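You operate a simulated robot arm through the tools that you are given. There is no shell and no other tool. Be economical: measure what you need, move in short steps, check, and stop when the job is done.

You run a simulated robot arm. Do the job below in one go: nothing can be reset, and whatever is moved stays where it is left.

## Task
Grind pepper all over the potatoes and slide them out again.
Fine: dish on the mill tray, tray pushed under the mill; no pepper on the bare tray or worktop.

The check looks at the end state, three seconds after you hand in, the way a careful person would. Anything else that was tipped, shoved, dropped, spilled or broken makes it a failure.

## Robot
A 7-joint arm with a two-finger parallel gripper, fixed in place. Base frame: the origin is at the foot of the arm, x ahead of it, y to its left, z up; the work surface is at about z = 0. Lengths are in mm, angles in rad, forces in N, time in s.
With the tool pointing down near the work surface it reaches from about 220 to 580 mm from the base axis. Its first joint turns from -1.152 to 1.152 rad. Payload 2.5 kg.
The tool frame sits at the grasp point between the pads (the TCP): z along the fingers, y along the line on which they close. The tips reach 23 mm beyond it. Largest opening 94 mm; finger width 38, thickness 10; the body of the gripper, 54 by 96 mm, starts 39 mm behind the TCP.
Orientation is that of the tool frame in the base frame, as a unit quaternion [x, y, z, w]. With the fingers straight down and closing along the base's y, the tool's x points along the base's -x, its y along +y and its z along -z.

## Interface
- The arm moves only by the tool arm_command. Its argument "steps" is a list of rows, each an object of numbers (a shift or turn left out is 0, a gripper value left out holds the last): "x", "y", "z": the shift along the base's x, y, z in m; "wx", "wy", "wz": the turn, a rotation vector about the base's x, y, z in rad. In form: [{"x": .., "y": .., "z": .., "wx": .., "wy": .., "wz": ..}, ...]. A call has 1 to 10 rows; each row is the pose to reach, as a shift and turn from the pose commanded when the call began. "gripper" is the finger opening in m, from 0 to 0.094, set as the call begins (left out, the last holds). A row lasts 0.2 s, in which the tool goes at most 50 mm and 0.15 rad; a call with a longer step from one row to the next is refused whole, and so is a gripper value outside its range. Where a pose cannot be reached the arm comes as near as it can. A force on the tool above 40 N (or 10 N above the force at the start of the call, whichever is more), or a blocked arm, ends the call early, and 0.2 s more pass. Each finger travels about 108 mm/s and halts on what it meets, pressing with about 34 N; the grip force reading is that of the motor and also rises with nothing between the fingers. The clock runs only during rows and for 0.2 s after the last one: add rows that repeat a pose to give the fingers time. The reply holds the time, the measured pose of the TCP, the force on the tool along the base axes, the opening and the grip force, in the units named above and with some noise, with the torque about the TCP (base axes, N m) and any sound that the robot's microphone picked up, and new pictures: "views" is both (left out), scene, wrist or none.
- Cameras (640 x 400 px; columns grow to the right, rows downward): "scene" is fixed at [102.8, -392.6, 559.8]; the picture's right is [0.94, -0.35, 0.00], its down [-0.14, -0.38, -0.91] and it looks along [0.32, 0.85, -0.41] (base axes); focal length 313 px, centre (320, 200). "wrist" rides on the gripper at [86, 16, -74] in the tool frame; the picture's right is [-0.18, 0.98, 0.00], its down [-0.58, -0.11, -0.81] and it looks along [-0.79, -0.15, 0.59] (tool axes); focal length 243 px, centre (320, 200). There is no depth. A picture from a camera that has moved, and an enlarged one, comes with that camera's place and axes in the base frame and with its lens.
- enlarge(camera, box): a new picture of the part [left, top, right, bottom] of that camera's present view, enlarged. The clock stands still meanwhile.
- close_job(): hands the job in; it is judged then, once.

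Work in short steps. Places have to be worked out from the pictures, the camera data and where the tool is seen: move nearer, look again, correct. Check each grasp and each placing, and mend what went wrong. You have 120 turns and 200 pictures in all, those below and enlarged ones among them. Open the gripper and draw the arm clear of the work before you hand the job in, unless the task says otherwise; then end with one line.

The tools are called after "Emit:" as a command line: name --argument value ..., lists and objects as JSON in quotes. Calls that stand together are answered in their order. arm_command: Moves the arm, as the interface text tells. Its arguments: {"type":"object","properties":{"steps":{"type":"array","items":{"type":"object","properties":{"x":{"type":"number"},"y":{"type":"number"},"z":{"type":"number"},"wx":{"type":"number"},"wy":{"type":"number"},"wz":{"type":"number"}}}},"gripper":{"type":"number"},"views":{"type":"string","enum":["both","scene","wrist","none"]}},"required":["steps"]} The other tools are called the same way: enlarge (camera, box) takes an enlarged picture of a part of a camera's view; close_job () hands the job in.

At the start:

```text
time: 0.0
ee_pos: [292.9, 121.4, 436.8]
tcp_rot: [0.0, 1.0, 0.001, 0.001]
contact_force: [0.5, -0.4, -0.3]
torque: [0.01, 0.0, 0.05]
grip_width: 94.0
grip_force: 0.1
```

scene: 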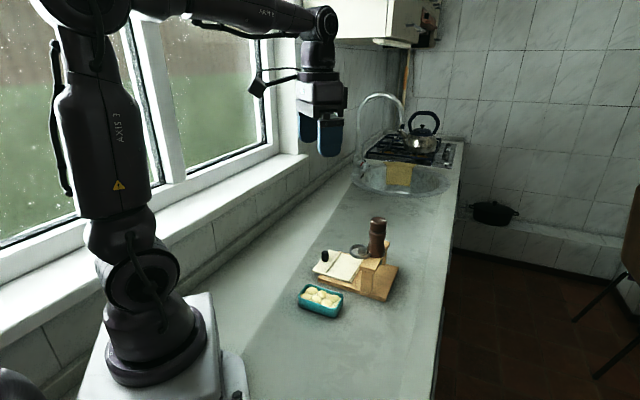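
wrist: 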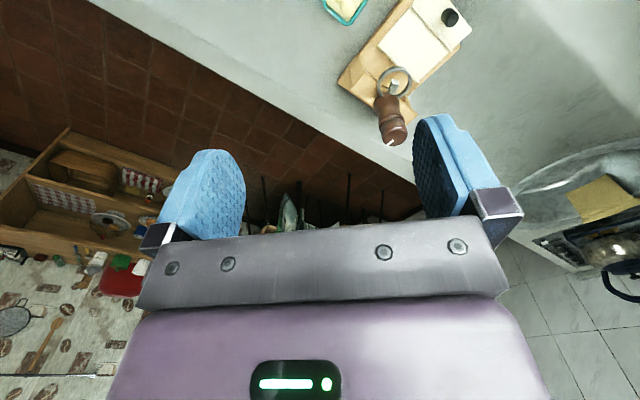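

The mill stand and the dish of potatoes are ahead; I enlarge both views to understand the mechanism.

Emit:
enlarge --camera "scene" --box '[280, 200, 420, 330]'

Emit:
enlarge --camera "wrist" --box '[310, 0, 490, 150]'

```text
3.08 times, centred on (350, 265) of scene
camera zoom: at [102.8, -392.6, 559.8], right [0.94, -0.35, 0.0], down [-0.14, -0.38, -0.91], along [0.32, 0.85, -0.41], focal length 962 px, centre (228, 0)
```

zoom: 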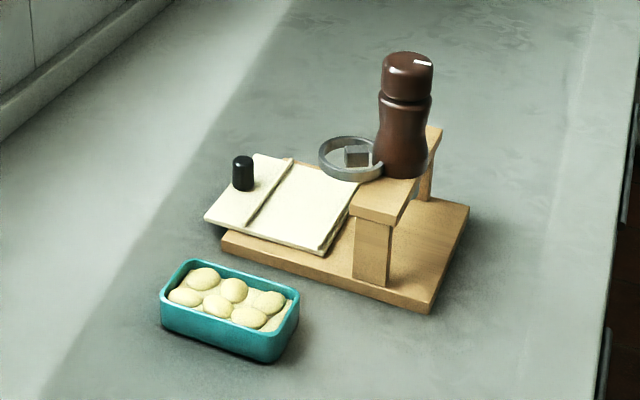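

```text
2.67 times, centred on (400, 75) of wrist
camera zoom: at [206.4, 137.2, 512.3], right [0.18, 0.98, 0.0], down [0.58, -0.11, 0.81], along [0.79, -0.15, -0.59], focal length 647 px, centre (107, 533)
```

zoom: 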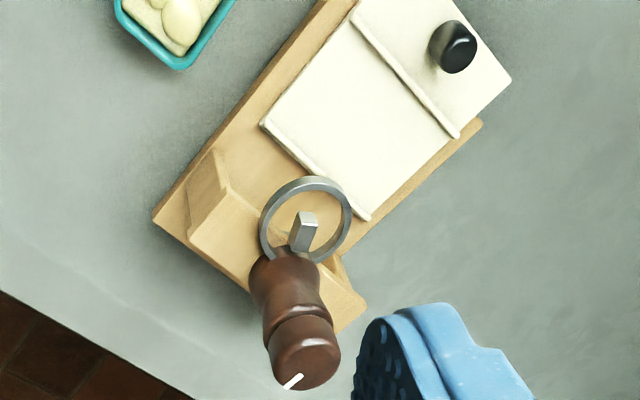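

The tray (white, black knob) is drawn out to the far left of the mill, and the dish lies at about (311,155). I turn the gripper about -45° to line up with the stand and take a nearer look.

Emit:
arm_command --steps '[{"wz": -0.14, "z": -0.03}, {"wz": -0.28, "z": -0.06}, {"wz": -0.42, "z": -0.09}, {"wz": -0.56, "z": -0.12}, {"wz": -0.7, "z": -0.15}, {"wz": -0.78, "z": -0.17}, {"wz": -0.78, "z": -0.17}]'

```text
time: 1.6
ee_pos: [290.6, 121.7, 267.1]
tcp_rot: [0.38, 0.925, 0.0, 0.0]
contact_force: [0.5, 0.1, -0.7]
torque: [-0.02, 0.0, 0.0]
grip_width: 94.0
grip_force: 0.0
camera wrist: at [240.0, 193.9, 343.0], right [0.82, 0.57, 0.0], down [0.34, -0.49, 0.81], along [0.46, -0.66, -0.59], focal length 243 px, centre (320, 200)
```

scene: 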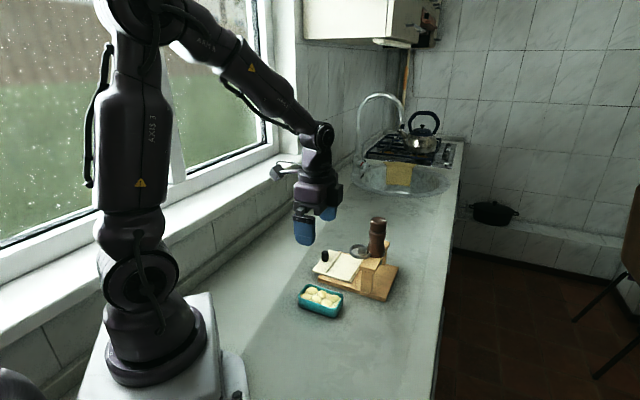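
wrist: 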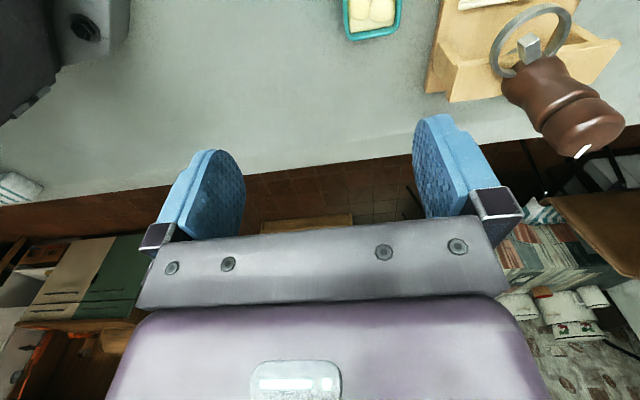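

The camera looks too far past the work; I move back along the slide direction to see the stand.

Emit:
arm_command --steps '[{"y": 0.045, "z": 0.02}, {"y": 0.09, "z": 0.02}, {"y": 0.135, "z": 0.02}, {"y": 0.17, "z": 0.02}, {"y": 0.17, "z": 0.02}]' --views "wrist"

```text
time: 2.8
ee_pos: [294.4, 292.3, 285.8]
tcp_rot: [0.38, 0.925, 0.0, -0.001]
contact_force: [-0.8, -0.6, 0.2]
torque: [0.01, 0.0, 0.02]
grip_width: 93.8
grip_force: 0.0
camera wrist: at [244.4, 365.1, 360.2], right [0.82, 0.57, 0.0], down [0.34, -0.49, 0.81], along [0.46, -0.66, -0.59], focal length 243 px, centre (320, 200)
```

wrist: 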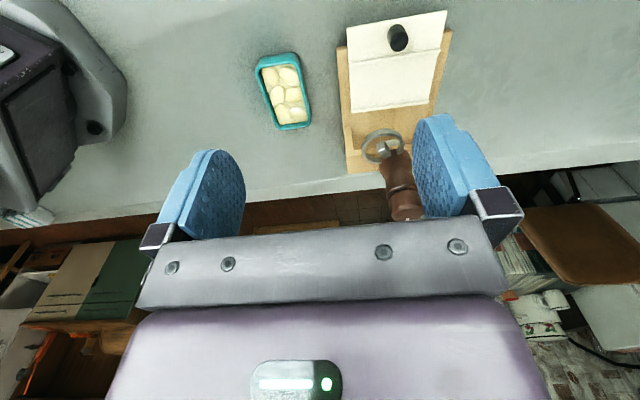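

Emit:
enlarge --camera "wrist" --box '[240, 0, 480, 150]'

Emit:
enlarge --camera "wrist" --box '[340, 110, 440, 225]'

Emit:
enlarge --camera "scene" --box '[335, 205, 405, 305]'

```text
2.67 times, centred on (360, 75) of wrist
camera zoom: at [244.4, 365.1, 360.2], right [0.82, 0.57, 0.0], down [0.34, -0.49, 0.81], along [0.46, -0.66, -0.59], focal length 647 px, centre (213, 533)
```

zoom: 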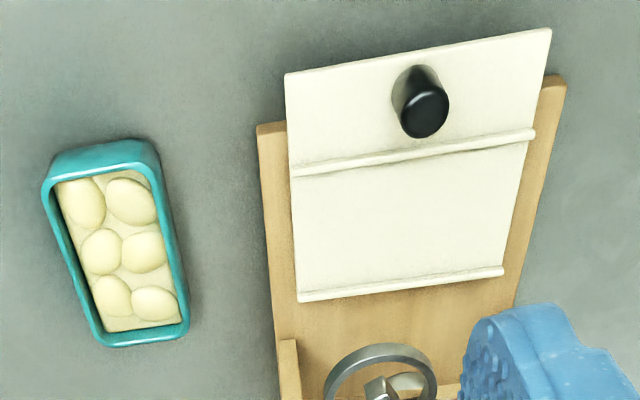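

```text
3.48 times, centred on (390, 168) of wrist
camera zoom: at [244.4, 365.1, 360.2], right [0.82, 0.57, 0.0], down [0.34, -0.49, 0.81], along [0.46, -0.66, -0.59], focal length 844 px, centre (76, 313)
```

zoom: 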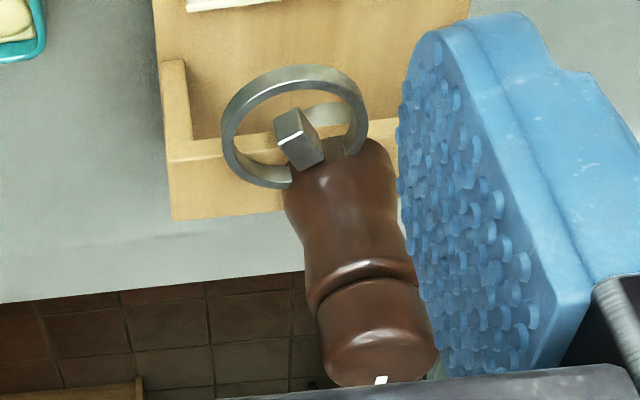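

```text
4.00 times, centred on (370, 255) of scene
camera zoom: at [102.8, -392.5, 559.8], right [0.94, -0.35, 0.0], down [-0.14, -0.38, -0.91], along [0.32, 0.85, -0.41], focal length 1251 px, centre (120, -20)
```

zoom: 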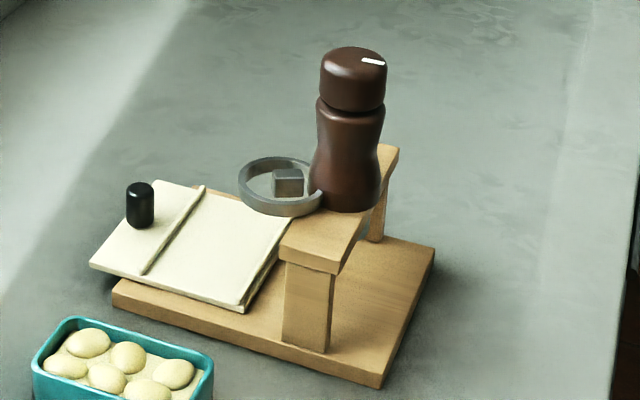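

I look more closely at the ring and block by the mill.

Emit:
enlarge --camera "scene" --box '[354, 236, 386, 264]'

Emit:
enlarge --camera "wrist" --box '[355, 120, 410, 165]'

```text
14.29 times, centred on (370, 250) of scene
camera zoom: at [102.8, -392.5, 559.8], right [0.94, -0.35, 0.0], down [-0.14, -0.38, -0.91], along [0.32, 0.85, -0.41], focal length 4468 px, centre (-394, -514)
```

zoom: 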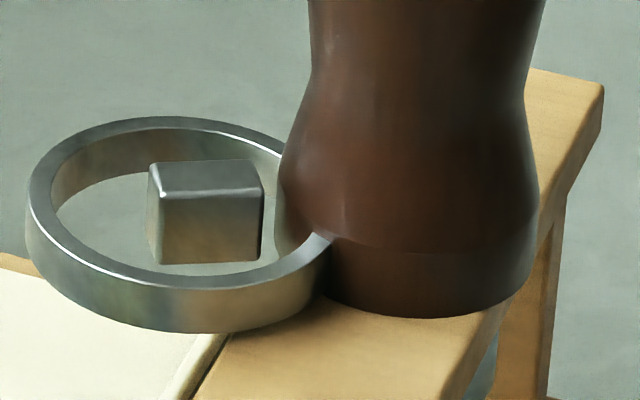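

```text
8.89 times, centred on (382, 142) of wrist
camera zoom: at [244.4, 365.1, 360.2], right [0.82, 0.57, 0.0], down [0.34, -0.49, 0.81], along [0.46, -0.66, -0.59], focal length 2157 px, centre (-236, 711)
```

zoom: 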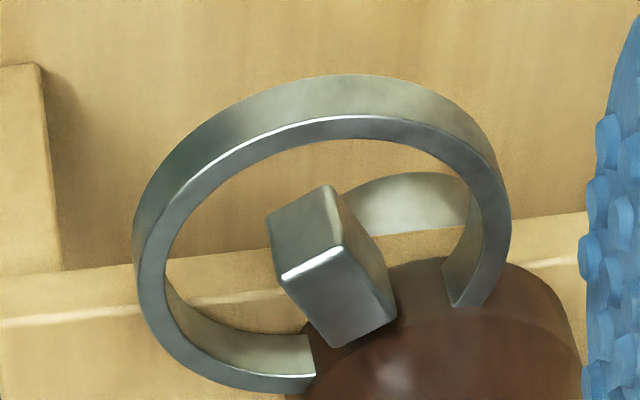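

The slide runs along about (0.70,-0.71); the tray is ~118 mm square with two ribs ~70 mm apart, so the 97x56 dish must go crosswise. I shift to get the stand unoccluded and centred.

Emit:
arm_command --steps '[{"x": 0.03, "y": 0.03}, {"x": 0.05, "y": 0.05, "z": 0.03}, {"x": 0.05, "y": 0.05, "z": 0.03}]' --views "wrist"

```text
time: 3.6
ee_pos: [343.2, 340.4, 317.2]
tcp_rot: [0.379, 0.925, 0.0, 0.0]
contact_force: [0.4, -0.2, 0.8]
torque: [-0.01, 0.01, -0.01]
grip_width: 93.9
grip_force: 0.0
camera wrist: at [292.2, 413.0, 392.2], right [0.82, 0.57, 0.0], down [0.34, -0.49, 0.81], along [0.46, -0.66, -0.59], focal length 243 px, centre (320, 200)
```

wrist: 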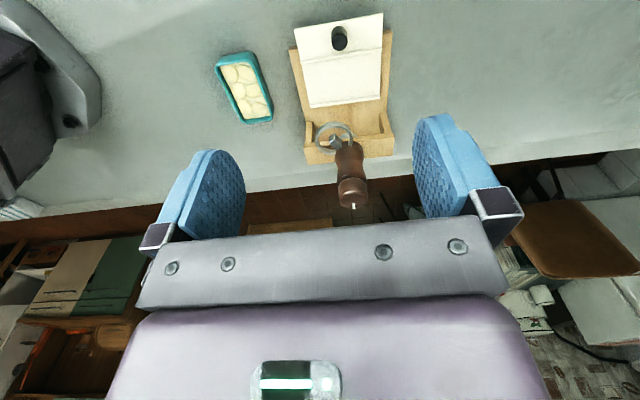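

Emit:
enlarge --camera "wrist" --box '[280, 85, 408, 165]'

Emit:
enlarge --camera "wrist" --box '[280, 5, 408, 115]'

```text
5.00 times, centred on (344, 125) of wrist
camera zoom: at [292.2, 413.0, 392.2], right [0.82, 0.57, 0.0], down [0.34, -0.49, 0.81], along [0.46, -0.66, -0.59], focal length 1213 px, centre (200, 575)
```

zoom: 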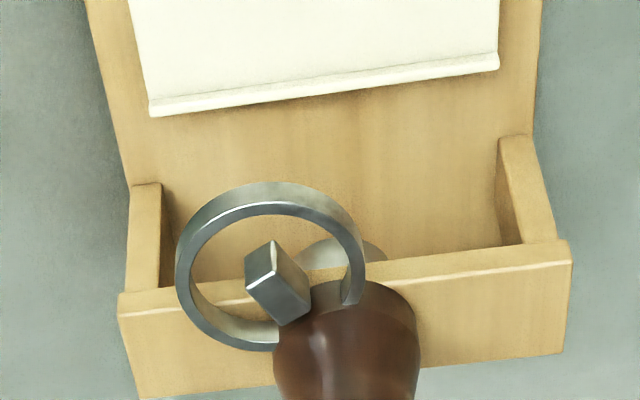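

```text
3.64 times, centred on (344, 60) of wrist
camera zoom: at [292.2, 413.0, 392.2], right [0.82, 0.57, 0.0], down [0.34, -0.49, 0.81], along [0.46, -0.66, -0.59], focal length 882 px, centre (233, 709)
```

zoom: 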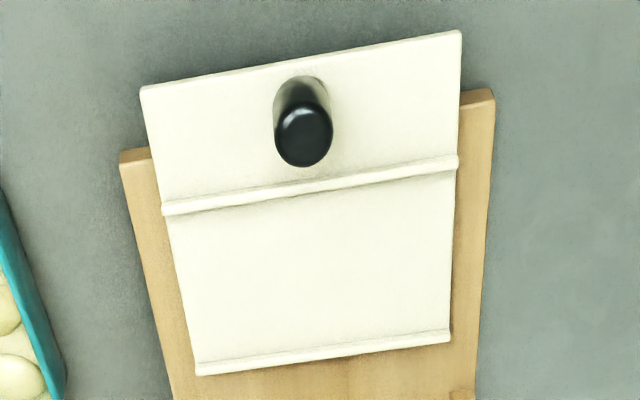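

The knob is at about (387,322), top z≈44. The ring overhangs the tray's front edge, so I first want to try drawing the tray out a bit further; I move above the knob.

Emit:
arm_command --steps '[{"x": 0.02, "y": -0.01, "z": -0.04}, {"x": 0.043, "y": -0.018, "z": -0.08}, {"x": 0.043, "y": -0.018, "z": -0.125}, {"x": 0.043, "y": -0.018, "z": -0.17}, {"x": 0.043, "y": -0.018, "z": -0.2}, {"x": 0.043, "y": -0.018, "z": -0.2}]' --gripper 0.06

```text
time: 5.0
ee_pos: [387.7, 324.6, 117.3]
tcp_rot: [0.379, 0.925, 0.001, 0.0]
contact_force: [-0.4, -0.5, 0.3]
torque: [0.0, 0.01, -0.01]
grip_width: 60.0
grip_force: 0.1
camera wrist: at [336.9, 397.4, 192.3], right [0.82, 0.57, 0.0], down [0.34, -0.49, 0.81], along [0.46, -0.66, -0.59], focal length 243 px, centre (320, 200)
```

scene: 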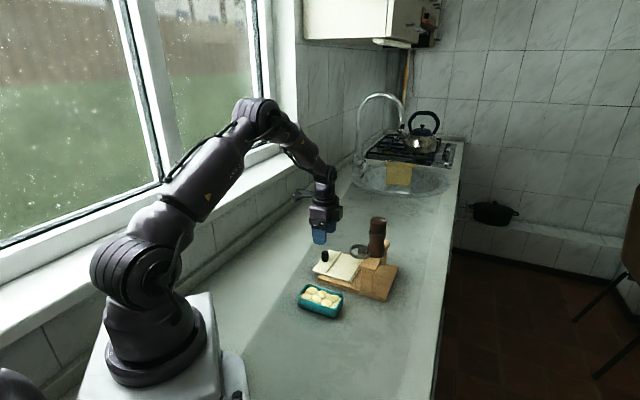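
wrist: 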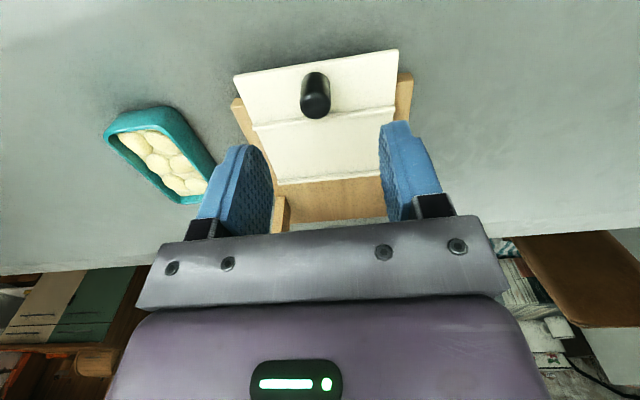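

Knob confirmed at (386,322). I descend straddling it to z≈44 and then close.

Emit:
arm_command --steps '[{"x": -0.002, "y": -0.002, "z": -0.04}, {"x": -0.002, "y": -0.002, "z": -0.06}, {"x": -0.002, "y": -0.002, "z": -0.073}, {"x": -0.002, "y": -0.002, "z": -0.073}]' --views "wrist"

Emit:
arm_command --steps '[{"z": 0}, {"z": 0}, {"z": 0}]' --gripper 0.01 --views "both"

```text
time: 6.0
ee_pos: [385.7, 322.2, 43.3]
tcp_rot: [0.38, 0.925, 0.0, 0.0]
contact_force: [-0.4, -0.8, 0.1]
torque: [-0.01, 0.0, -0.01]
grip_width: 60.0
grip_force: 0.2
camera wrist: at [335.9, 395.2, 119.0], right [0.82, 0.57, 0.0], down [0.34, -0.49, 0.81], along [0.46, -0.66, -0.59], focal length 243 px, centre (320, 200)
```

wrist: 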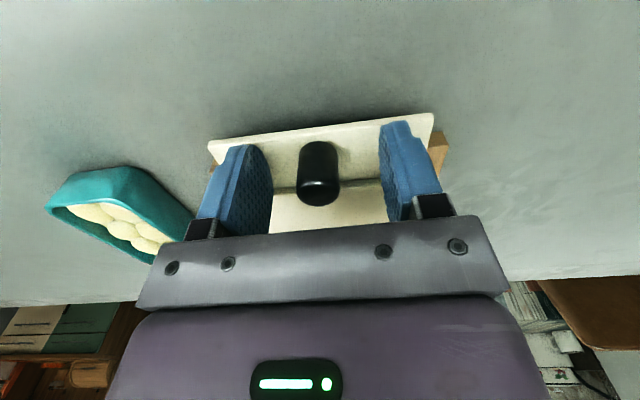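

```text
time: 6.8
ee_pos: [386.9, 322.9, 44.1]
tcp_rot: [0.38, 0.925, 0.0, 0.0]
contact_force: [-3.3, -3.5, -0.7]
torque: [0.28, -0.24, -0.07]
grip_width: 20.3
grip_force: 33.8
camera wrist: at [335.9, 395.0, 118.9], right [0.82, 0.57, 0.0], down [0.34, -0.49, 0.81], along [0.46, -0.66, -0.59], focal length 243 px, centre (320, 200)
```

scene: 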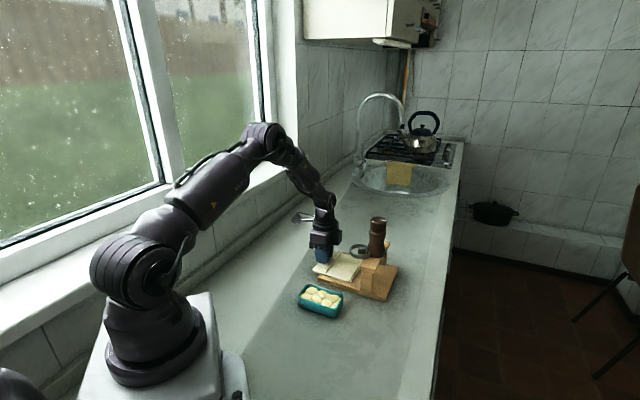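
wrist: 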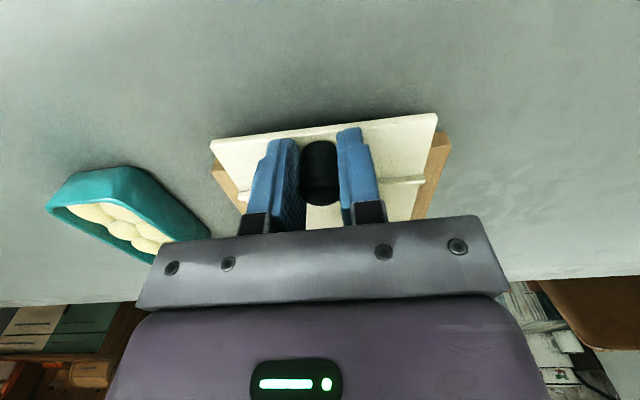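

Knob held (20 mm). I pull outward 8 mm slowly, watching the force.

Emit:
arm_command --steps '[{"x": -0.002, "y": 0.002}, {"x": -0.004, "y": 0.004}, {"x": -0.006, "y": 0.006}, {"x": -0.006, "y": 0.006}]' --views "none"

```text
time: 7.8
ee_pos: [379.9, 326.9, 44.7]
tcp_rot: [0.379, 0.926, 0.0, 0.0]
contact_force: [0.5, -3.2, -0.7]
torque: [-0.26, -0.6, -0.04]
grip_width: 20.4
grip_force: 33.7
```

It moves freely; I draw it further by about 18 mm, for ~26 mm total.

Emit:
arm_command --steps '[{"x": -0.003, "y": 0.003}, {"x": -0.006, "y": 0.006}, {"x": -0.009, "y": 0.009}, {"x": -0.012, "y": 0.012}, {"x": -0.012, "y": 0.012}]'

```text
time: 9.0
ee_pos: [365.9, 340.4, 44.7]
tcp_rot: [0.38, 0.925, 0.0, 0.0]
contact_force: [3.0, -3.7, 0.2]
torque: [-0.19, -0.54, -0.14]
grip_width: 20.3
grip_force: 34.3
camera wrist: at [316.3, 411.9, 119.6], right [0.82, 0.57, 0.0], down [0.34, -0.49, 0.81], along [0.46, -0.66, -0.59], focal length 243 px, centre (320, 200)
```

scene: 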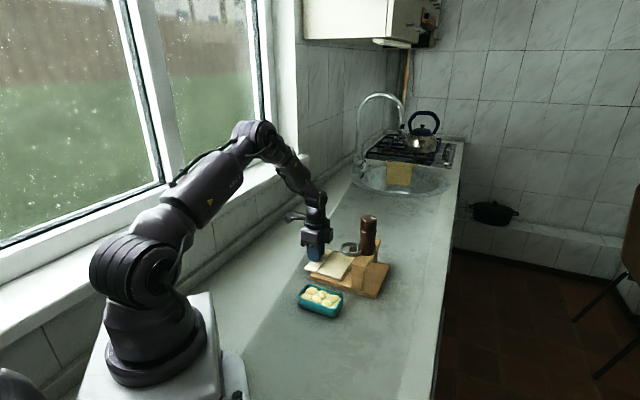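
wrist: 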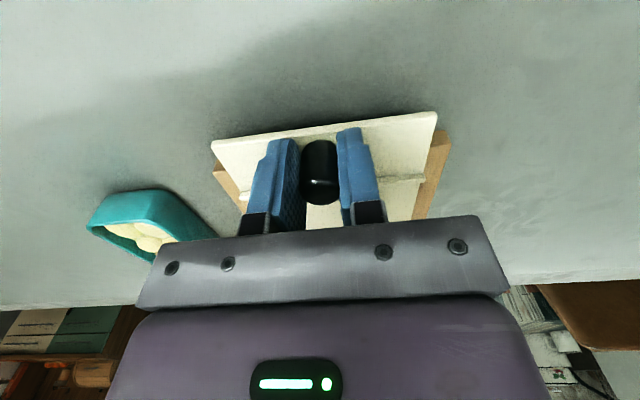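

The whole stand moved with the tray (about 27 mm along the slide): the tray was already at its out stop. I'll restore it: regrip the knob leaning outward, push the tray to its inner stop and then the stand back to its original place. First release, rise and tilt.

Emit:
arm_command --steps '[{"z": 0}, {"z": 0.0}, {"z": 0.04}, {"z": 0.06, "wx": -0.1, "wy": -0.1}, {"z": 0.06, "wx": -0.2, "wy": -0.2}, {"z": 0.06, "wx": -0.3, "wy": -0.3}, {"z": 0.06, "wx": -0.35, "wy": -0.35}, {"z": 0.06, "wx": -0.35, "wy": -0.35}]' --gripper 0.055

Emit:
enlarge --camera "scene" --box '[280, 200, 420, 330]'

```text
time: 10.8
ee_pos: [366.5, 338.7, 105.0]
tcp_rot: [0.369, 0.896, -0.095, 0.227]
contact_force: [0.8, -0.6, -0.2]
torque: [-0.01, 0.03, -0.01]
grip_width: 55.0
grip_force: 0.1
camera wrist: at [298.6, 429.2, 128.7], right [0.81, 0.58, 0.09], down [0.02, -0.17, 0.99], along [0.59, -0.79, -0.14], focal length 243 px, centre (320, 200)
```

scene: 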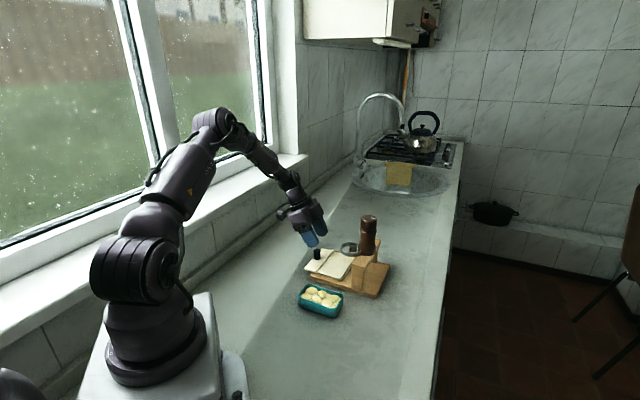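
wrist: 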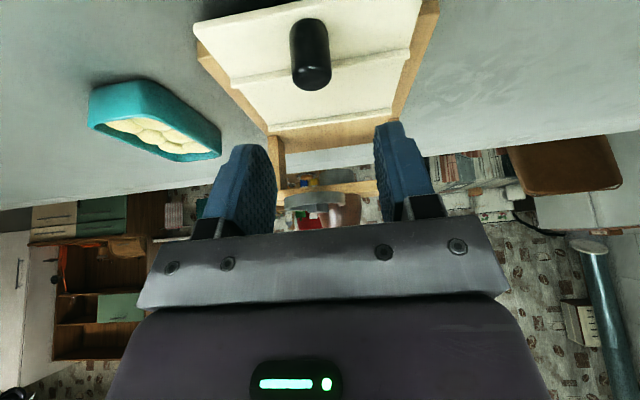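

```text
3.08 times, centred on (350, 265) of scene
camera zoom: at [102.8, -392.5, 559.8], right [0.94, -0.35, 0.0], down [-0.14, -0.38, -0.91], along [0.32, 0.85, -0.41], focal length 962 px, centre (228, 0)
```

zoom: 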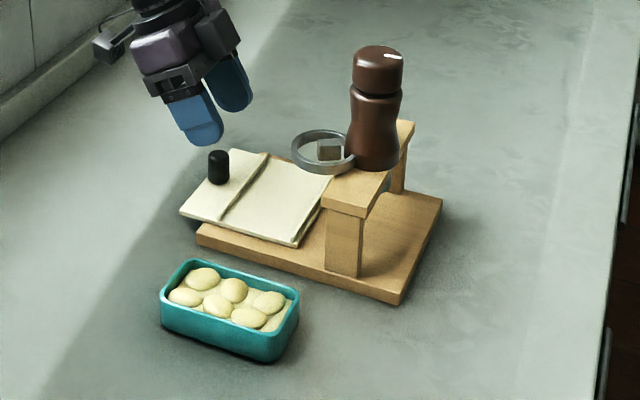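

The view shows the stand at its shifted place, knob about (368,337). I come down tilted over the knob and grip it.

Emit:
arm_command --steps '[{"x": -0.004, "y": 0.004, "z": -0.03}, {"x": -0.004, "y": 0.004, "z": -0.045}, {"x": -0.004, "y": 0.004, "z": -0.054}, {"x": -0.004, "y": 0.004, "z": -0.054}]' --views "wrist"

Emit:
arm_command --steps '[{"z": 0}, {"z": 0}, {"z": 0}]' --gripper 0.01 --views "both"

```text
time: 11.8
ee_pos: [360.5, 343.4, 52.4]
tcp_rot: [0.368, 0.897, -0.094, 0.225]
contact_force: [-0.5, -0.4, -0.3]
torque: [-0.02, 0.0, 0.0]
grip_width: 55.0
grip_force: 0.0
camera wrist: at [293.3, 433.7, 75.8], right [0.81, 0.58, 0.09], down [0.02, -0.17, 0.99], along [0.59, -0.79, -0.14], focal length 243 px, centre (320, 200)
```

wrist: 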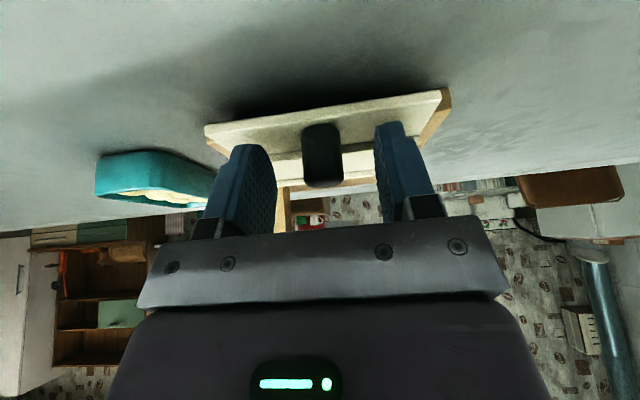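

```text
time: 12.6
ee_pos: [360.7, 343.8, 50.9]
tcp_rot: [0.368, 0.897, -0.093, 0.226]
contact_force: [2.0, 1.7, 0.8]
torque: [0.4, -0.21, 0.1]
grip_width: 20.1
grip_force: 34.0
camera wrist: at [293.3, 433.8, 76.0], right [0.81, 0.59, 0.09], down [0.02, -0.17, 0.99], along [0.59, -0.79, -0.14], focal length 243 px, centre (320, 200)
```

scene: 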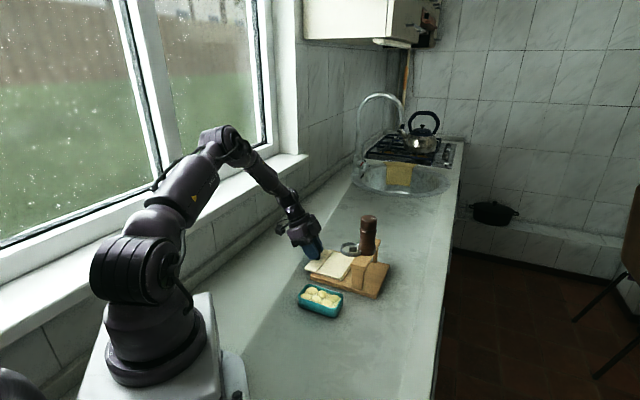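
wrist: 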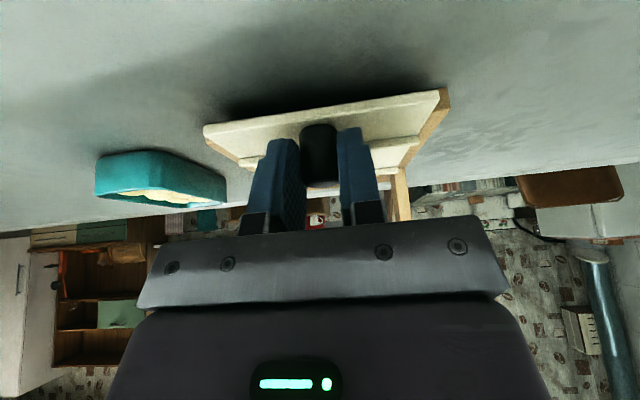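

Gripped. I push inward 40 mm and watch both the forces and whether the stand or just the tray moves.

Emit:
arm_command --steps '[{"x": 0.007, "y": -0.007}, {"x": 0.014, "y": -0.014}, {"x": 0.021, "y": -0.021}, {"x": 0.028, "y": -0.028}, {"x": 0.028, "y": -0.028}]' --views "none"

Emit:
enlarge --camera "scene" --box '[280, 200, 420, 330]'

```text
time: 13.8
ee_pos: [390.8, 314.7, 50.9]
tcp_rot: [0.369, 0.897, -0.095, 0.226]
contact_force: [-6.2, -5.5, 9.3]
torque: [0.0, -0.31, -0.22]
grip_width: 20.2
grip_force: 34.4
```

```text
3.08 times, centred on (350, 265) of scene
camera zoom: at [102.8, -392.6, 559.8], right [0.94, -0.35, 0.0], down [-0.14, -0.38, -0.91], along [0.32, 0.85, -0.41], focal length 962 px, centre (228, 0)
```

zoom: 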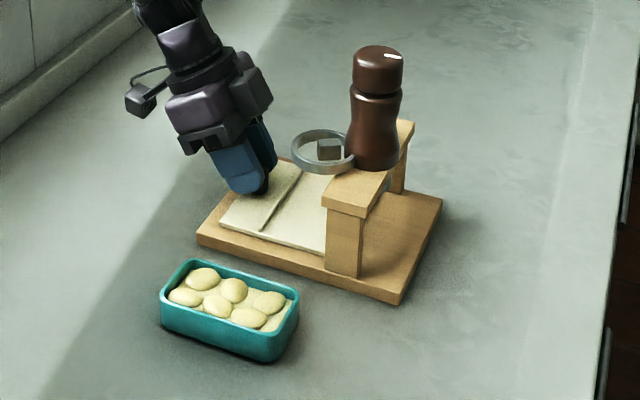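

The tray slides while the stand stays; there's a small side and downward load, so I correct 1–2 mm and push on.

Emit:
arm_command --steps '[{"x": 0.005, "y": -0.009, "z": 0.001}, {"x": 0.012, "y": -0.016, "z": 0.001}, {"x": 0.019, "y": -0.023, "z": 0.001}, {"x": 0.0225, "y": -0.0265, "z": 0.001}, {"x": 0.0225, "y": -0.0265, "z": 0.001}]' --views "wrist"

Emit:
enlarge --camera "scene" --box '[280, 200, 420, 330]'

```text
time: 15.0
ee_pos: [412.9, 290.1, 51.4]
tcp_rot: [0.369, 0.897, -0.095, 0.226]
contact_force: [-0.9, -1.0, 0.3]
torque: [0.66, 0.12, 0.01]
grip_width: 20.1
grip_force: 34.0
camera wrist: at [344.7, 378.6, 76.1], right [0.81, 0.58, 0.08], down [0.02, -0.17, 0.99], along [0.59, -0.79, -0.14], focal length 243 px, centre (320, 200)
```

wrist: 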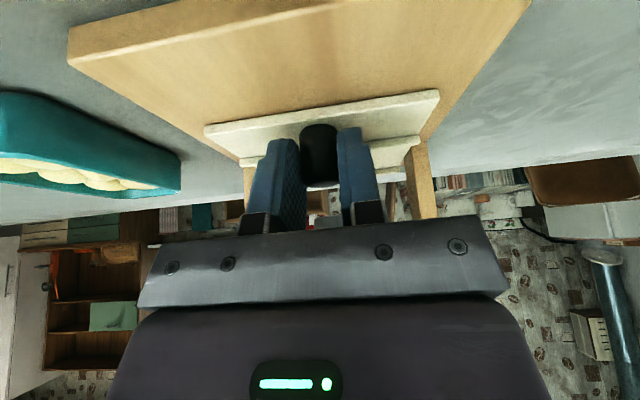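

```text
3.08 times, centred on (350, 265) of scene
camera zoom: at [102.9, -392.5, 559.9], right [0.94, -0.35, 0.0], down [-0.14, -0.38, -0.91], along [0.32, 0.85, -0.41], focal length 962 px, centre (228, 0)
```

zoom: 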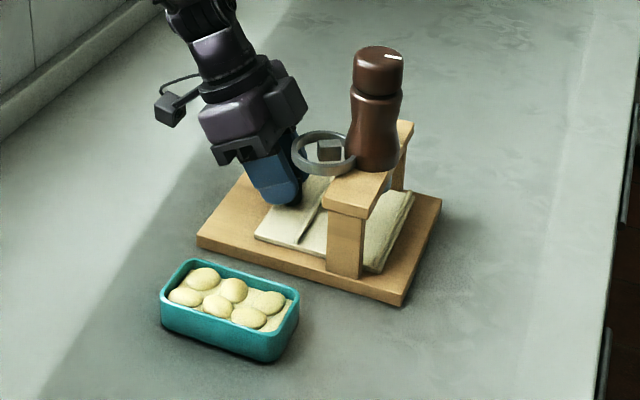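

Stand still steady, tray ~74 mm in. I push another 12 mm carefully, watching for the stop and the ring.

Emit:
arm_command --steps '[{"x": 0.003, "y": -0.003}, {"x": 0.006, "y": -0.006}, {"x": 0.0085, "y": -0.0085}, {"x": 0.0085, "y": -0.0085}]' --views "none"

Emit:
enlarge --camera "scene" --box '[280, 200, 420, 330]'

```text
time: 16.0
ee_pos: [422.2, 281.2, 51.4]
tcp_rot: [0.367, 0.898, -0.093, 0.226]
contact_force: [-4.4, 3.7, -0.5]
torque: [-0.06, -0.5, 0.04]
grip_width: 20.5
grip_force: 34.0
```

```text
3.08 times, centred on (350, 265) of scene
camera zoom: at [102.8, -392.5, 559.8], right [0.94, -0.35, 0.0], down [-0.14, -0.38, -0.91], along [0.32, 0.85, -0.41], focal length 962 px, centre (228, 0)
```

zoom: 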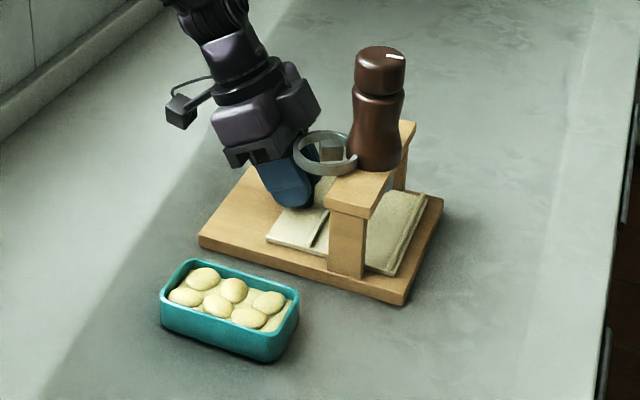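

The inner stop was reached and the stand begins to move back with it (drag ~6 N). I push 20 mm more to return the stand.

Emit:
arm_command --steps '[{"x": 0.0035, "y": -0.0035}, {"x": 0.007, "y": -0.007}, {"x": 0.0105, "y": -0.0105}, {"x": 0.014, "y": -0.014}, {"x": 0.014, "y": -0.014}]' --views "none"

Emit:
enlarge --camera "scene" --box '[280, 200, 420, 330]'

```text
time: 17.2
ee_pos: [436.5, 265.5, 51.0]
tcp_rot: [0.368, 0.897, -0.093, 0.225]
contact_force: [-4.9, 4.9, 2.2]
torque: [0.47, -0.14, -0.05]
grip_width: 20.2
grip_force: 33.9
```

```text
3.08 times, centred on (350, 265) of scene
camera zoom: at [102.8, -392.6, 559.8], right [0.94, -0.35, 0.0], down [-0.14, -0.38, -0.91], along [0.32, 0.85, -0.41], focal length 962 px, centre (228, 0)
```

zoom: 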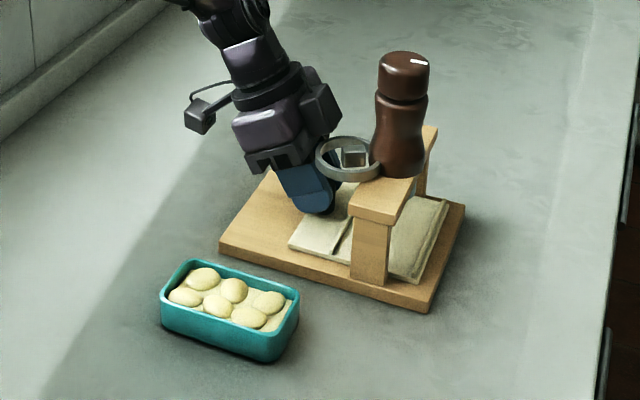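

About 3 mm remains (corner 427 vs 430 px); I nudge that much.

Emit:
arm_command --steps '[{"x": 0.0012, "y": -0.0012}, {"x": 0.0022, "y": -0.0022}, {"x": 0.0022, "y": -0.0022}]' --views "none"

Emit:
enlarge --camera "scene" --box '[280, 200, 420, 330]'

```text
time: 18.0
ee_pos: [438.4, 263.5, 51.8]
tcp_rot: [0.368, 0.897, -0.094, 0.226]
contact_force: [-8.5, 1.9, 4.9]
torque: [0.18, -0.28, -0.05]
grip_width: 20.2
grip_force: 34.1
```

```text
3.08 times, centred on (350, 265) of scene
camera zoom: at [102.8, -392.6, 559.8], right [0.94, -0.35, 0.0], down [-0.14, -0.38, -0.91], along [0.32, 0.85, -0.41], focal length 962 px, centre (228, 0)
```

zoom: 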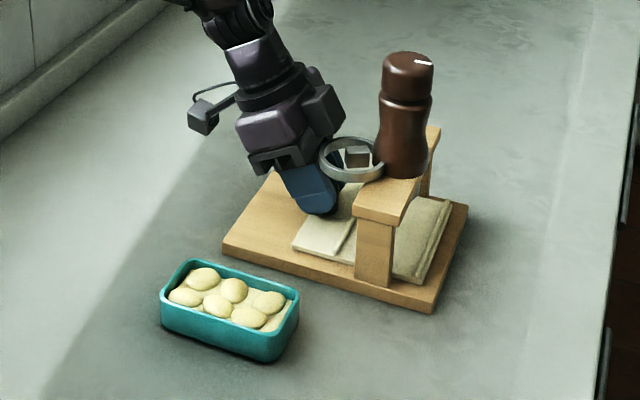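

The stand is back in its original place. I pull the tray out by 74 mm, stopping short of the out stop.

Emit:
arm_command --steps '[{"x": -0.005, "y": 0.005}, {"x": -0.012, "y": 0.012}, {"x": -0.019, "y": 0.019}, {"x": -0.026, "y": 0.026}, {"x": -0.033, "y": 0.0335}, {"x": -0.04, "y": 0.0405}, {"x": -0.046, "y": 0.0465}, {"x": -0.052, "y": 0.0525}, {"x": -0.052, "y": 0.0525}]' --views "none"

Emit:
enlarge --camera "scene" --box '[280, 200, 420, 330]'

```text
time: 20.0
ee_pos: [385.6, 315.3, 51.8]
tcp_rot: [0.368, 0.896, -0.095, 0.228]
contact_force: [-1.5, -1.5, 0.6]
torque: [-0.04, -0.55, -0.15]
grip_width: 20.2
grip_force: 33.6
```

```text
3.08 times, centred on (350, 265) of scene
camera zoom: at [102.8, -392.5, 559.9], right [0.94, -0.35, 0.0], down [-0.14, -0.38, -0.91], along [0.32, 0.85, -0.41], focal length 962 px, centre (228, 0)
```

zoom: 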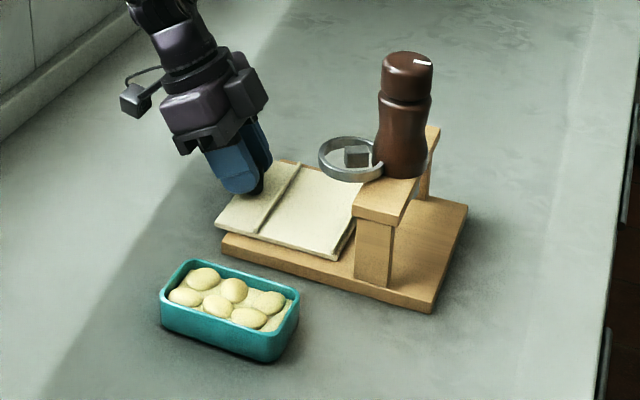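

About 8 mm short of the out position; I pull 6 mm more.

Emit:
arm_command --steps '[{"x": -0.002, "y": 0.002}, {"x": -0.0042, "y": 0.0042}, {"x": -0.0042, "y": 0.0042}]' --views "none"

Emit:
enlarge --camera "scene" --box '[280, 200, 420, 330]'

```text
time: 20.8
ee_pos: [380.2, 320.6, 51.7]
tcp_rot: [0.368, 0.897, -0.095, 0.225]
contact_force: [-2.7, -4.2, 3.9]
torque: [0.26, -0.23, -0.02]
grip_width: 20.2
grip_force: 34.3
```

```text
3.08 times, centred on (350, 265) of scene
camera zoom: at [102.8, -392.6, 559.8], right [0.94, -0.35, 0.0], down [-0.14, -0.38, -0.91], along [0.32, 0.85, -0.41], focal length 962 px, centre (228, 0)
```

zoom: 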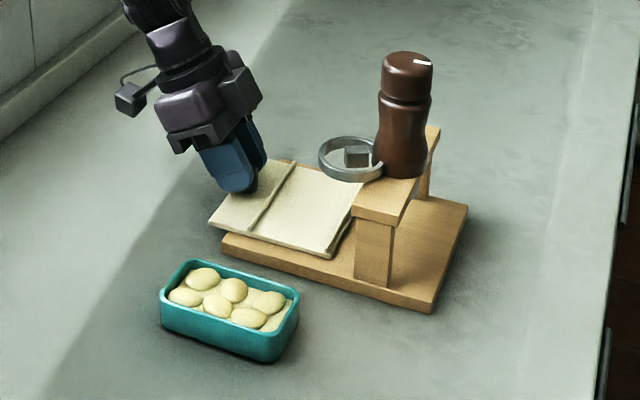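

Base unmoved; one more 4 mm pull, then I release and rise along the tool axis.

Emit:
arm_command --steps '[{"x": -0.002, "y": 0.002}, {"x": -0.0028, "y": 0.0028}, {"x": -0.0028, "y": 0.0028}]' --views "none"

Emit:
arm_command --steps '[{"z": 0}, {"z": 0}, {"z": 0.04}, {"z": 0.08, "wx": 0.1, "wy": 0.1}, {"z": 0.11, "wx": 0.2, "wy": 0.2}, {"z": 0.14, "wx": 0.3, "wy": 0.3}, {"z": 0.14, "wx": 0.35, "wy": 0.35}, {"z": 0.14, "wx": 0.35, "wy": 0.35}]' --gripper 0.05 --views "wrist"

Emit:
enlarge --camera "scene" --box '[280, 200, 420, 330]'

```text
time: 21.6
ee_pos: [378.6, 323.5, 51.6]
tcp_rot: [0.368, 0.897, -0.094, 0.225]
contact_force: [1.7, 0.2, 0.3]
torque: [-0.07, -0.7, 0.13]
grip_width: 20.2
grip_force: 34.2
```

```text
time: 23.4
ee_pos: [376.4, 324.4, 192.0]
tcp_rot: [0.379, 0.925, 0.0, -0.001]
contact_force: [-0.5, 0.2, 0.9]
torque: [0.0, -0.01, -0.03]
grip_width: 50.0
grip_force: 0.0
camera wrist: at [326.8, 396.5, 266.7], right [0.82, 0.57, 0.0], down [0.34, -0.49, 0.81], along [0.46, -0.66, -0.59], focal length 243 px, centre (320, 200)
```

wrist: 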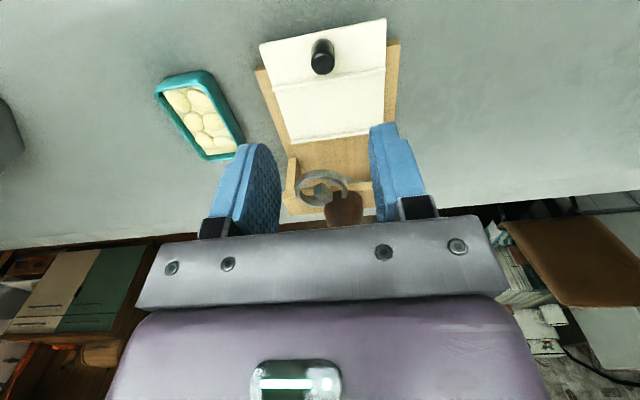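

```text
3.08 times, centred on (350, 265) of scene
camera zoom: at [102.8, -392.6, 559.8], right [0.94, -0.35, 0.0], down [-0.14, -0.38, -0.91], along [0.32, 0.85, -0.41], focal length 962 px, centre (228, 0)
```

zoom: 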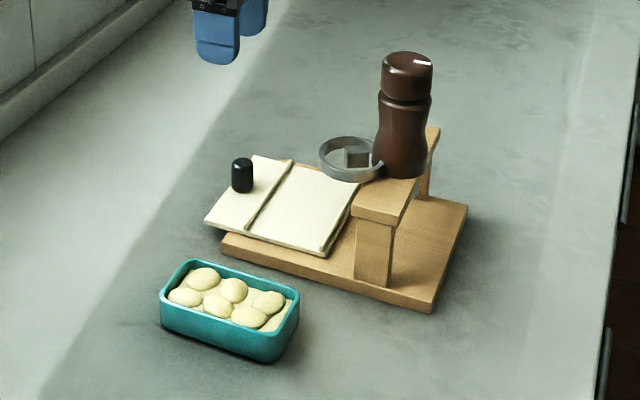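

Everything matches the initial layout again. Now the dish: I enlarge the wrist view to measure its pose precisely.

Emit:
enlarge --camera "wrist" --box '[145, 60, 257, 165]'

Emit:
enlarge --camera "wrist" --box '[245, 10, 415, 210]'

```text
3.81 times, centred on (201, 112) of wrist
camera zoom: at [326.8, 396.5, 266.7], right [0.82, 0.57, 0.0], down [0.34, -0.49, 0.81], along [0.46, -0.66, -0.59], focal length 924 px, centre (773, 533)
```

zoom: 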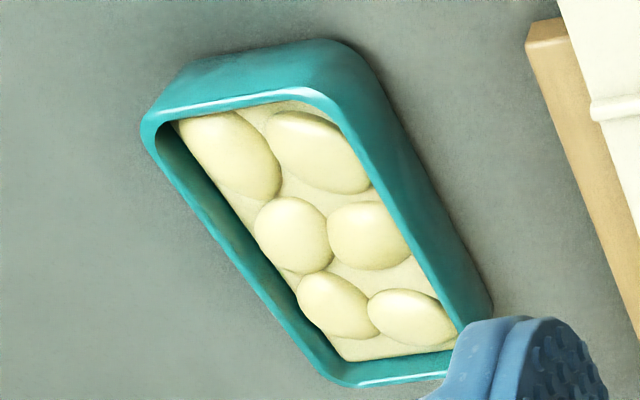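

```text
2.00 times, centred on (330, 110) of wrist
camera zoom: at [326.8, 396.5, 266.7], right [0.82, 0.57, 0.0], down [0.34, -0.49, 0.81], along [0.46, -0.66, -0.59], focal length 485 px, centre (300, 380)
```

zoom: 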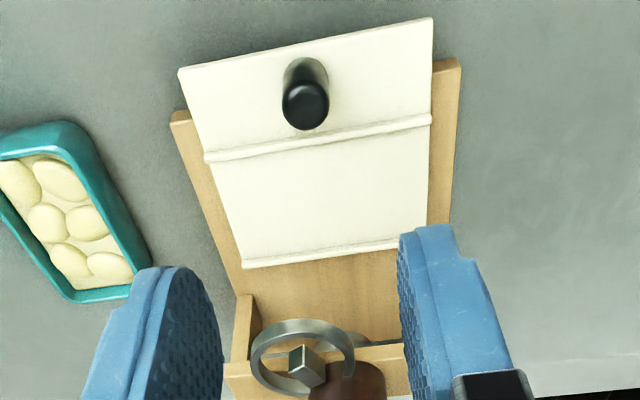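

Dish: centre ≈(317,176), long axis at -47.7°, ~97x57. I'll grip it off-centre with the palm leaning so the gripper clears the ring when placing it crosswise. Moving above it with the fingers open.

Emit:
arm_command --steps '[{"x": -0.01, "y": -0.042, "wz": -0.02}, {"x": -0.02, "y": -0.084, "wz": -0.045}, {"x": -0.03, "y": -0.126, "wz": -0.045}, {"x": -0.042, "y": -0.166, "z": -0.02, "wz": -0.045}, {"x": -0.042, "y": -0.166, "z": -0.06, "wz": -0.045}, {"x": -0.042, "y": -0.166, "z": -0.06, "wz": -0.045}]' --gripper 0.09

```text
time: 24.8
ee_pos: [332.8, 159.9, 132.7]
tcp_rot: [0.399, 0.917, 0.0, 0.0]
contact_force: [-0.5, 0.1, 0.1]
torque: [0.0, -0.02, 0.03]
grip_width: 90.1
grip_force: 0.1
camera wrist: at [285.9, 234.6, 207.8], right [0.85, 0.53, 0.0], down [0.31, -0.5, 0.81], along [0.43, -0.68, -0.59], focal length 243 px, centre (320, 200)
```

scene: 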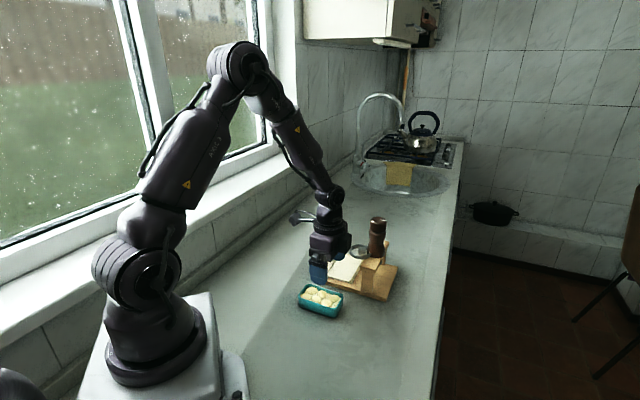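
wrist: 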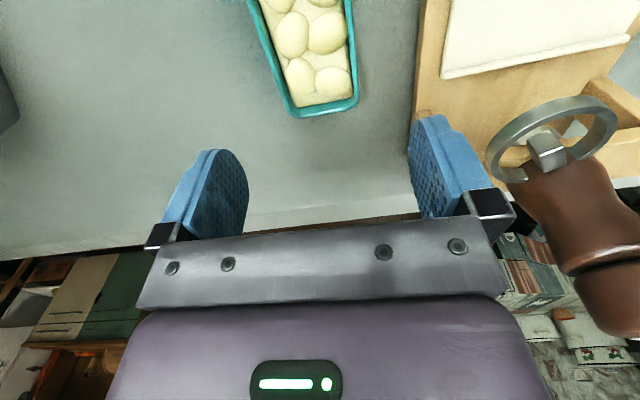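

Dish centre confirmed (316,177.5). I lean the palm toward the mill side about 0.42 rad and descend to z≈37 around the dish.

Emit:
arm_command --steps '[{"wx": 0.104, "wy": 0.096}, {"wx": 0.208, "wy": 0.192}, {"wx": 0.312, "wy": 0.287}, {"wx": 0.312, "wy": 0.287, "z": -0.04}, {"wx": 0.312, "wy": 0.287, "z": -0.075}, {"wx": 0.312, "wy": 0.287, "z": -0.096}, {"wx": 0.312, "wy": 0.287, "z": -0.096}]'

Emit:
enlarge --camera "scene" --box '[280, 200, 420, 330]'

```text
time: 26.4
ee_pos: [334.0, 159.4, 35.7]
tcp_rot: [0.392, 0.895, 0.085, -0.193]
contact_force: [0.6, 1.3, -0.5]
torque: [0.0, -0.01, 0.0]
grip_width: 90.1
grip_force: 0.1
camera wrist: at [312.4, 205.0, 138.9], right [0.84, 0.54, -0.07], down [0.5, -0.71, 0.5], along [0.22, -0.45, -0.87], focal length 243 px, centre (320, 200)
```

scene: 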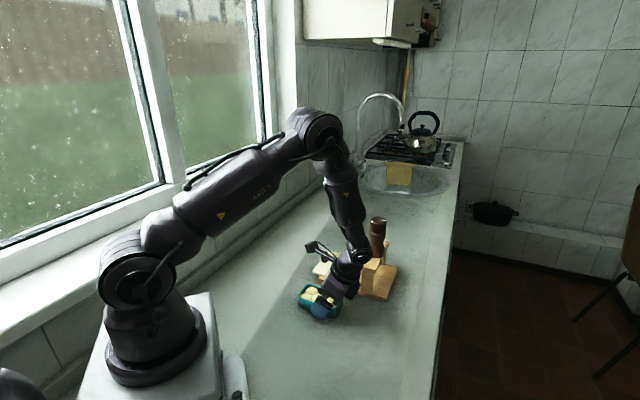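
wrist: 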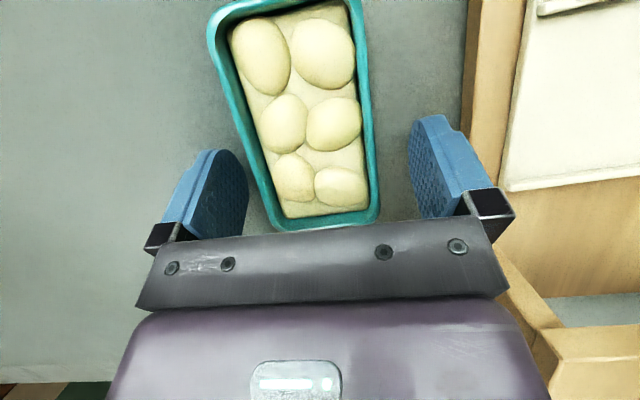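

```text
3.08 times, centred on (350, 265) of scene
camera zoom: at [102.8, -392.6, 559.8], right [0.94, -0.35, 0.0], down [-0.14, -0.38, -0.91], along [0.32, 0.85, -0.41], focal length 962 px, centre (228, 0)
```

zoom: 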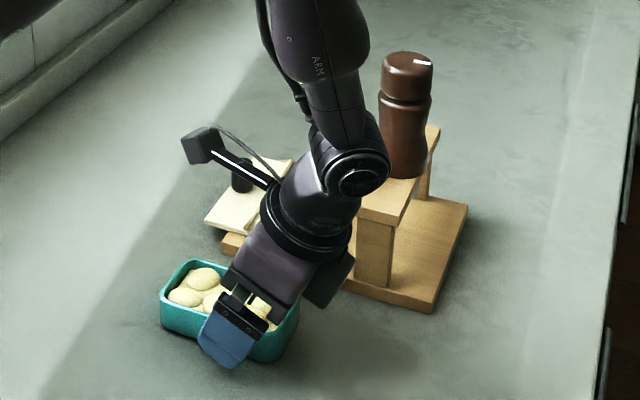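

The dish sits centred between the fingers. I close on it.

Emit:
arm_command --steps '[{"z": 0}, {"z": 0}, {"z": 0}, {"z": 0}]' --gripper 0.045 --views "wrist"

```text
time: 27.4
ee_pos: [334.0, 158.9, 36.3]
tcp_rot: [0.392, 0.896, 0.085, -0.192]
contact_force: [-0.5, -0.1, 0.5]
torque: [-0.04, -0.01, -0.03]
grip_width: 59.7
grip_force: 34.1
camera wrist: at [312.4, 205.0, 139.2], right [0.84, 0.54, -0.07], down [0.5, -0.71, 0.5], along [0.22, -0.45, -0.87], focal length 243 px, centre (320, 200)
```

wrist: 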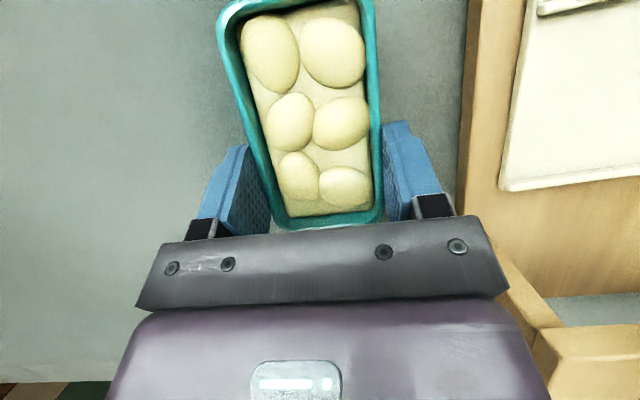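

Gripped at 59.7 mm. I lift 40 mm straight and check.

Emit:
arm_command --steps '[{"z": 0.01}, {"z": 0.025}, {"z": 0.04}, {"z": 0.04}]'

Emit:
enlarge --camera "scene" --box '[270, 200, 410, 330]'

```text
time: 28.4
ee_pos: [337.2, 158.3, 75.4]
tcp_rot: [0.392, 0.896, 0.084, -0.193]
contact_force: [-0.4, 0.5, -2.1]
torque: [-0.04, 0.01, 0.0]
grip_width: 59.8
grip_force: 33.6
camera wrist: at [315.7, 205.6, 179.7], right [0.84, 0.54, -0.08], down [0.5, -0.71, 0.5], along [0.22, -0.45, -0.87], focal length 243 px, centre (320, 200)
```

scene: 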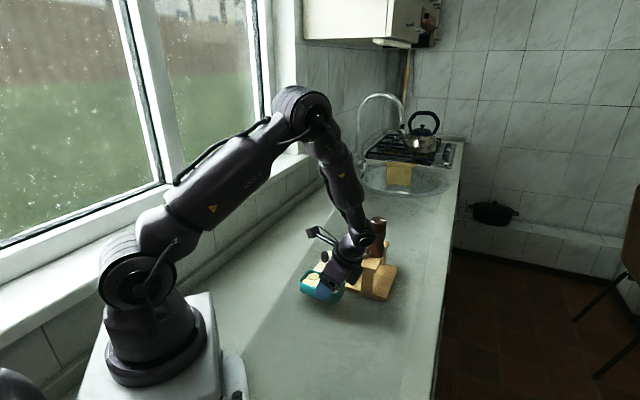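
wrist: 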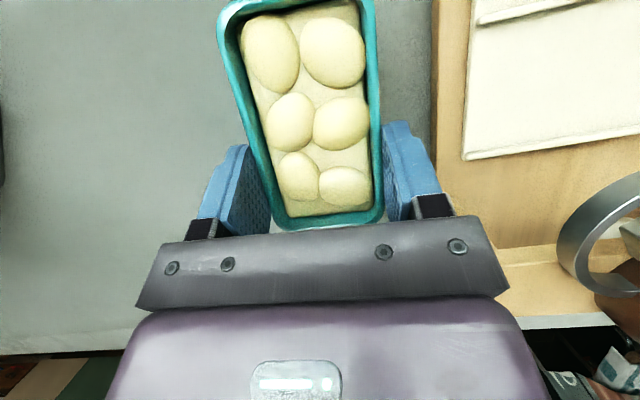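

```text
3.08 times, centred on (340, 265) of scene
camera zoom: at [102.8, -392.5, 559.8], right [0.94, -0.35, 0.0], down [-0.14, -0.38, -0.91], along [0.32, 0.85, -0.41], focal length 962 px, centre (258, 0)
```

zoom: 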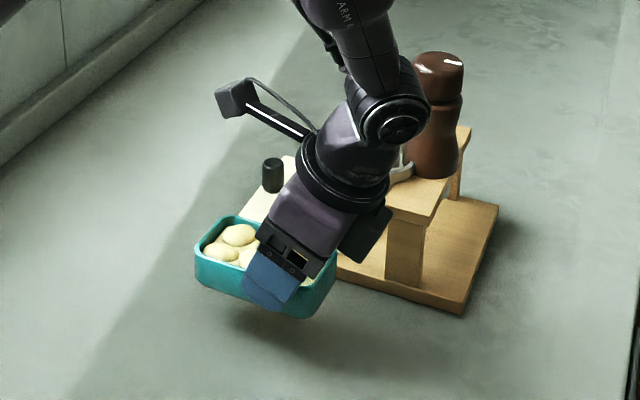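

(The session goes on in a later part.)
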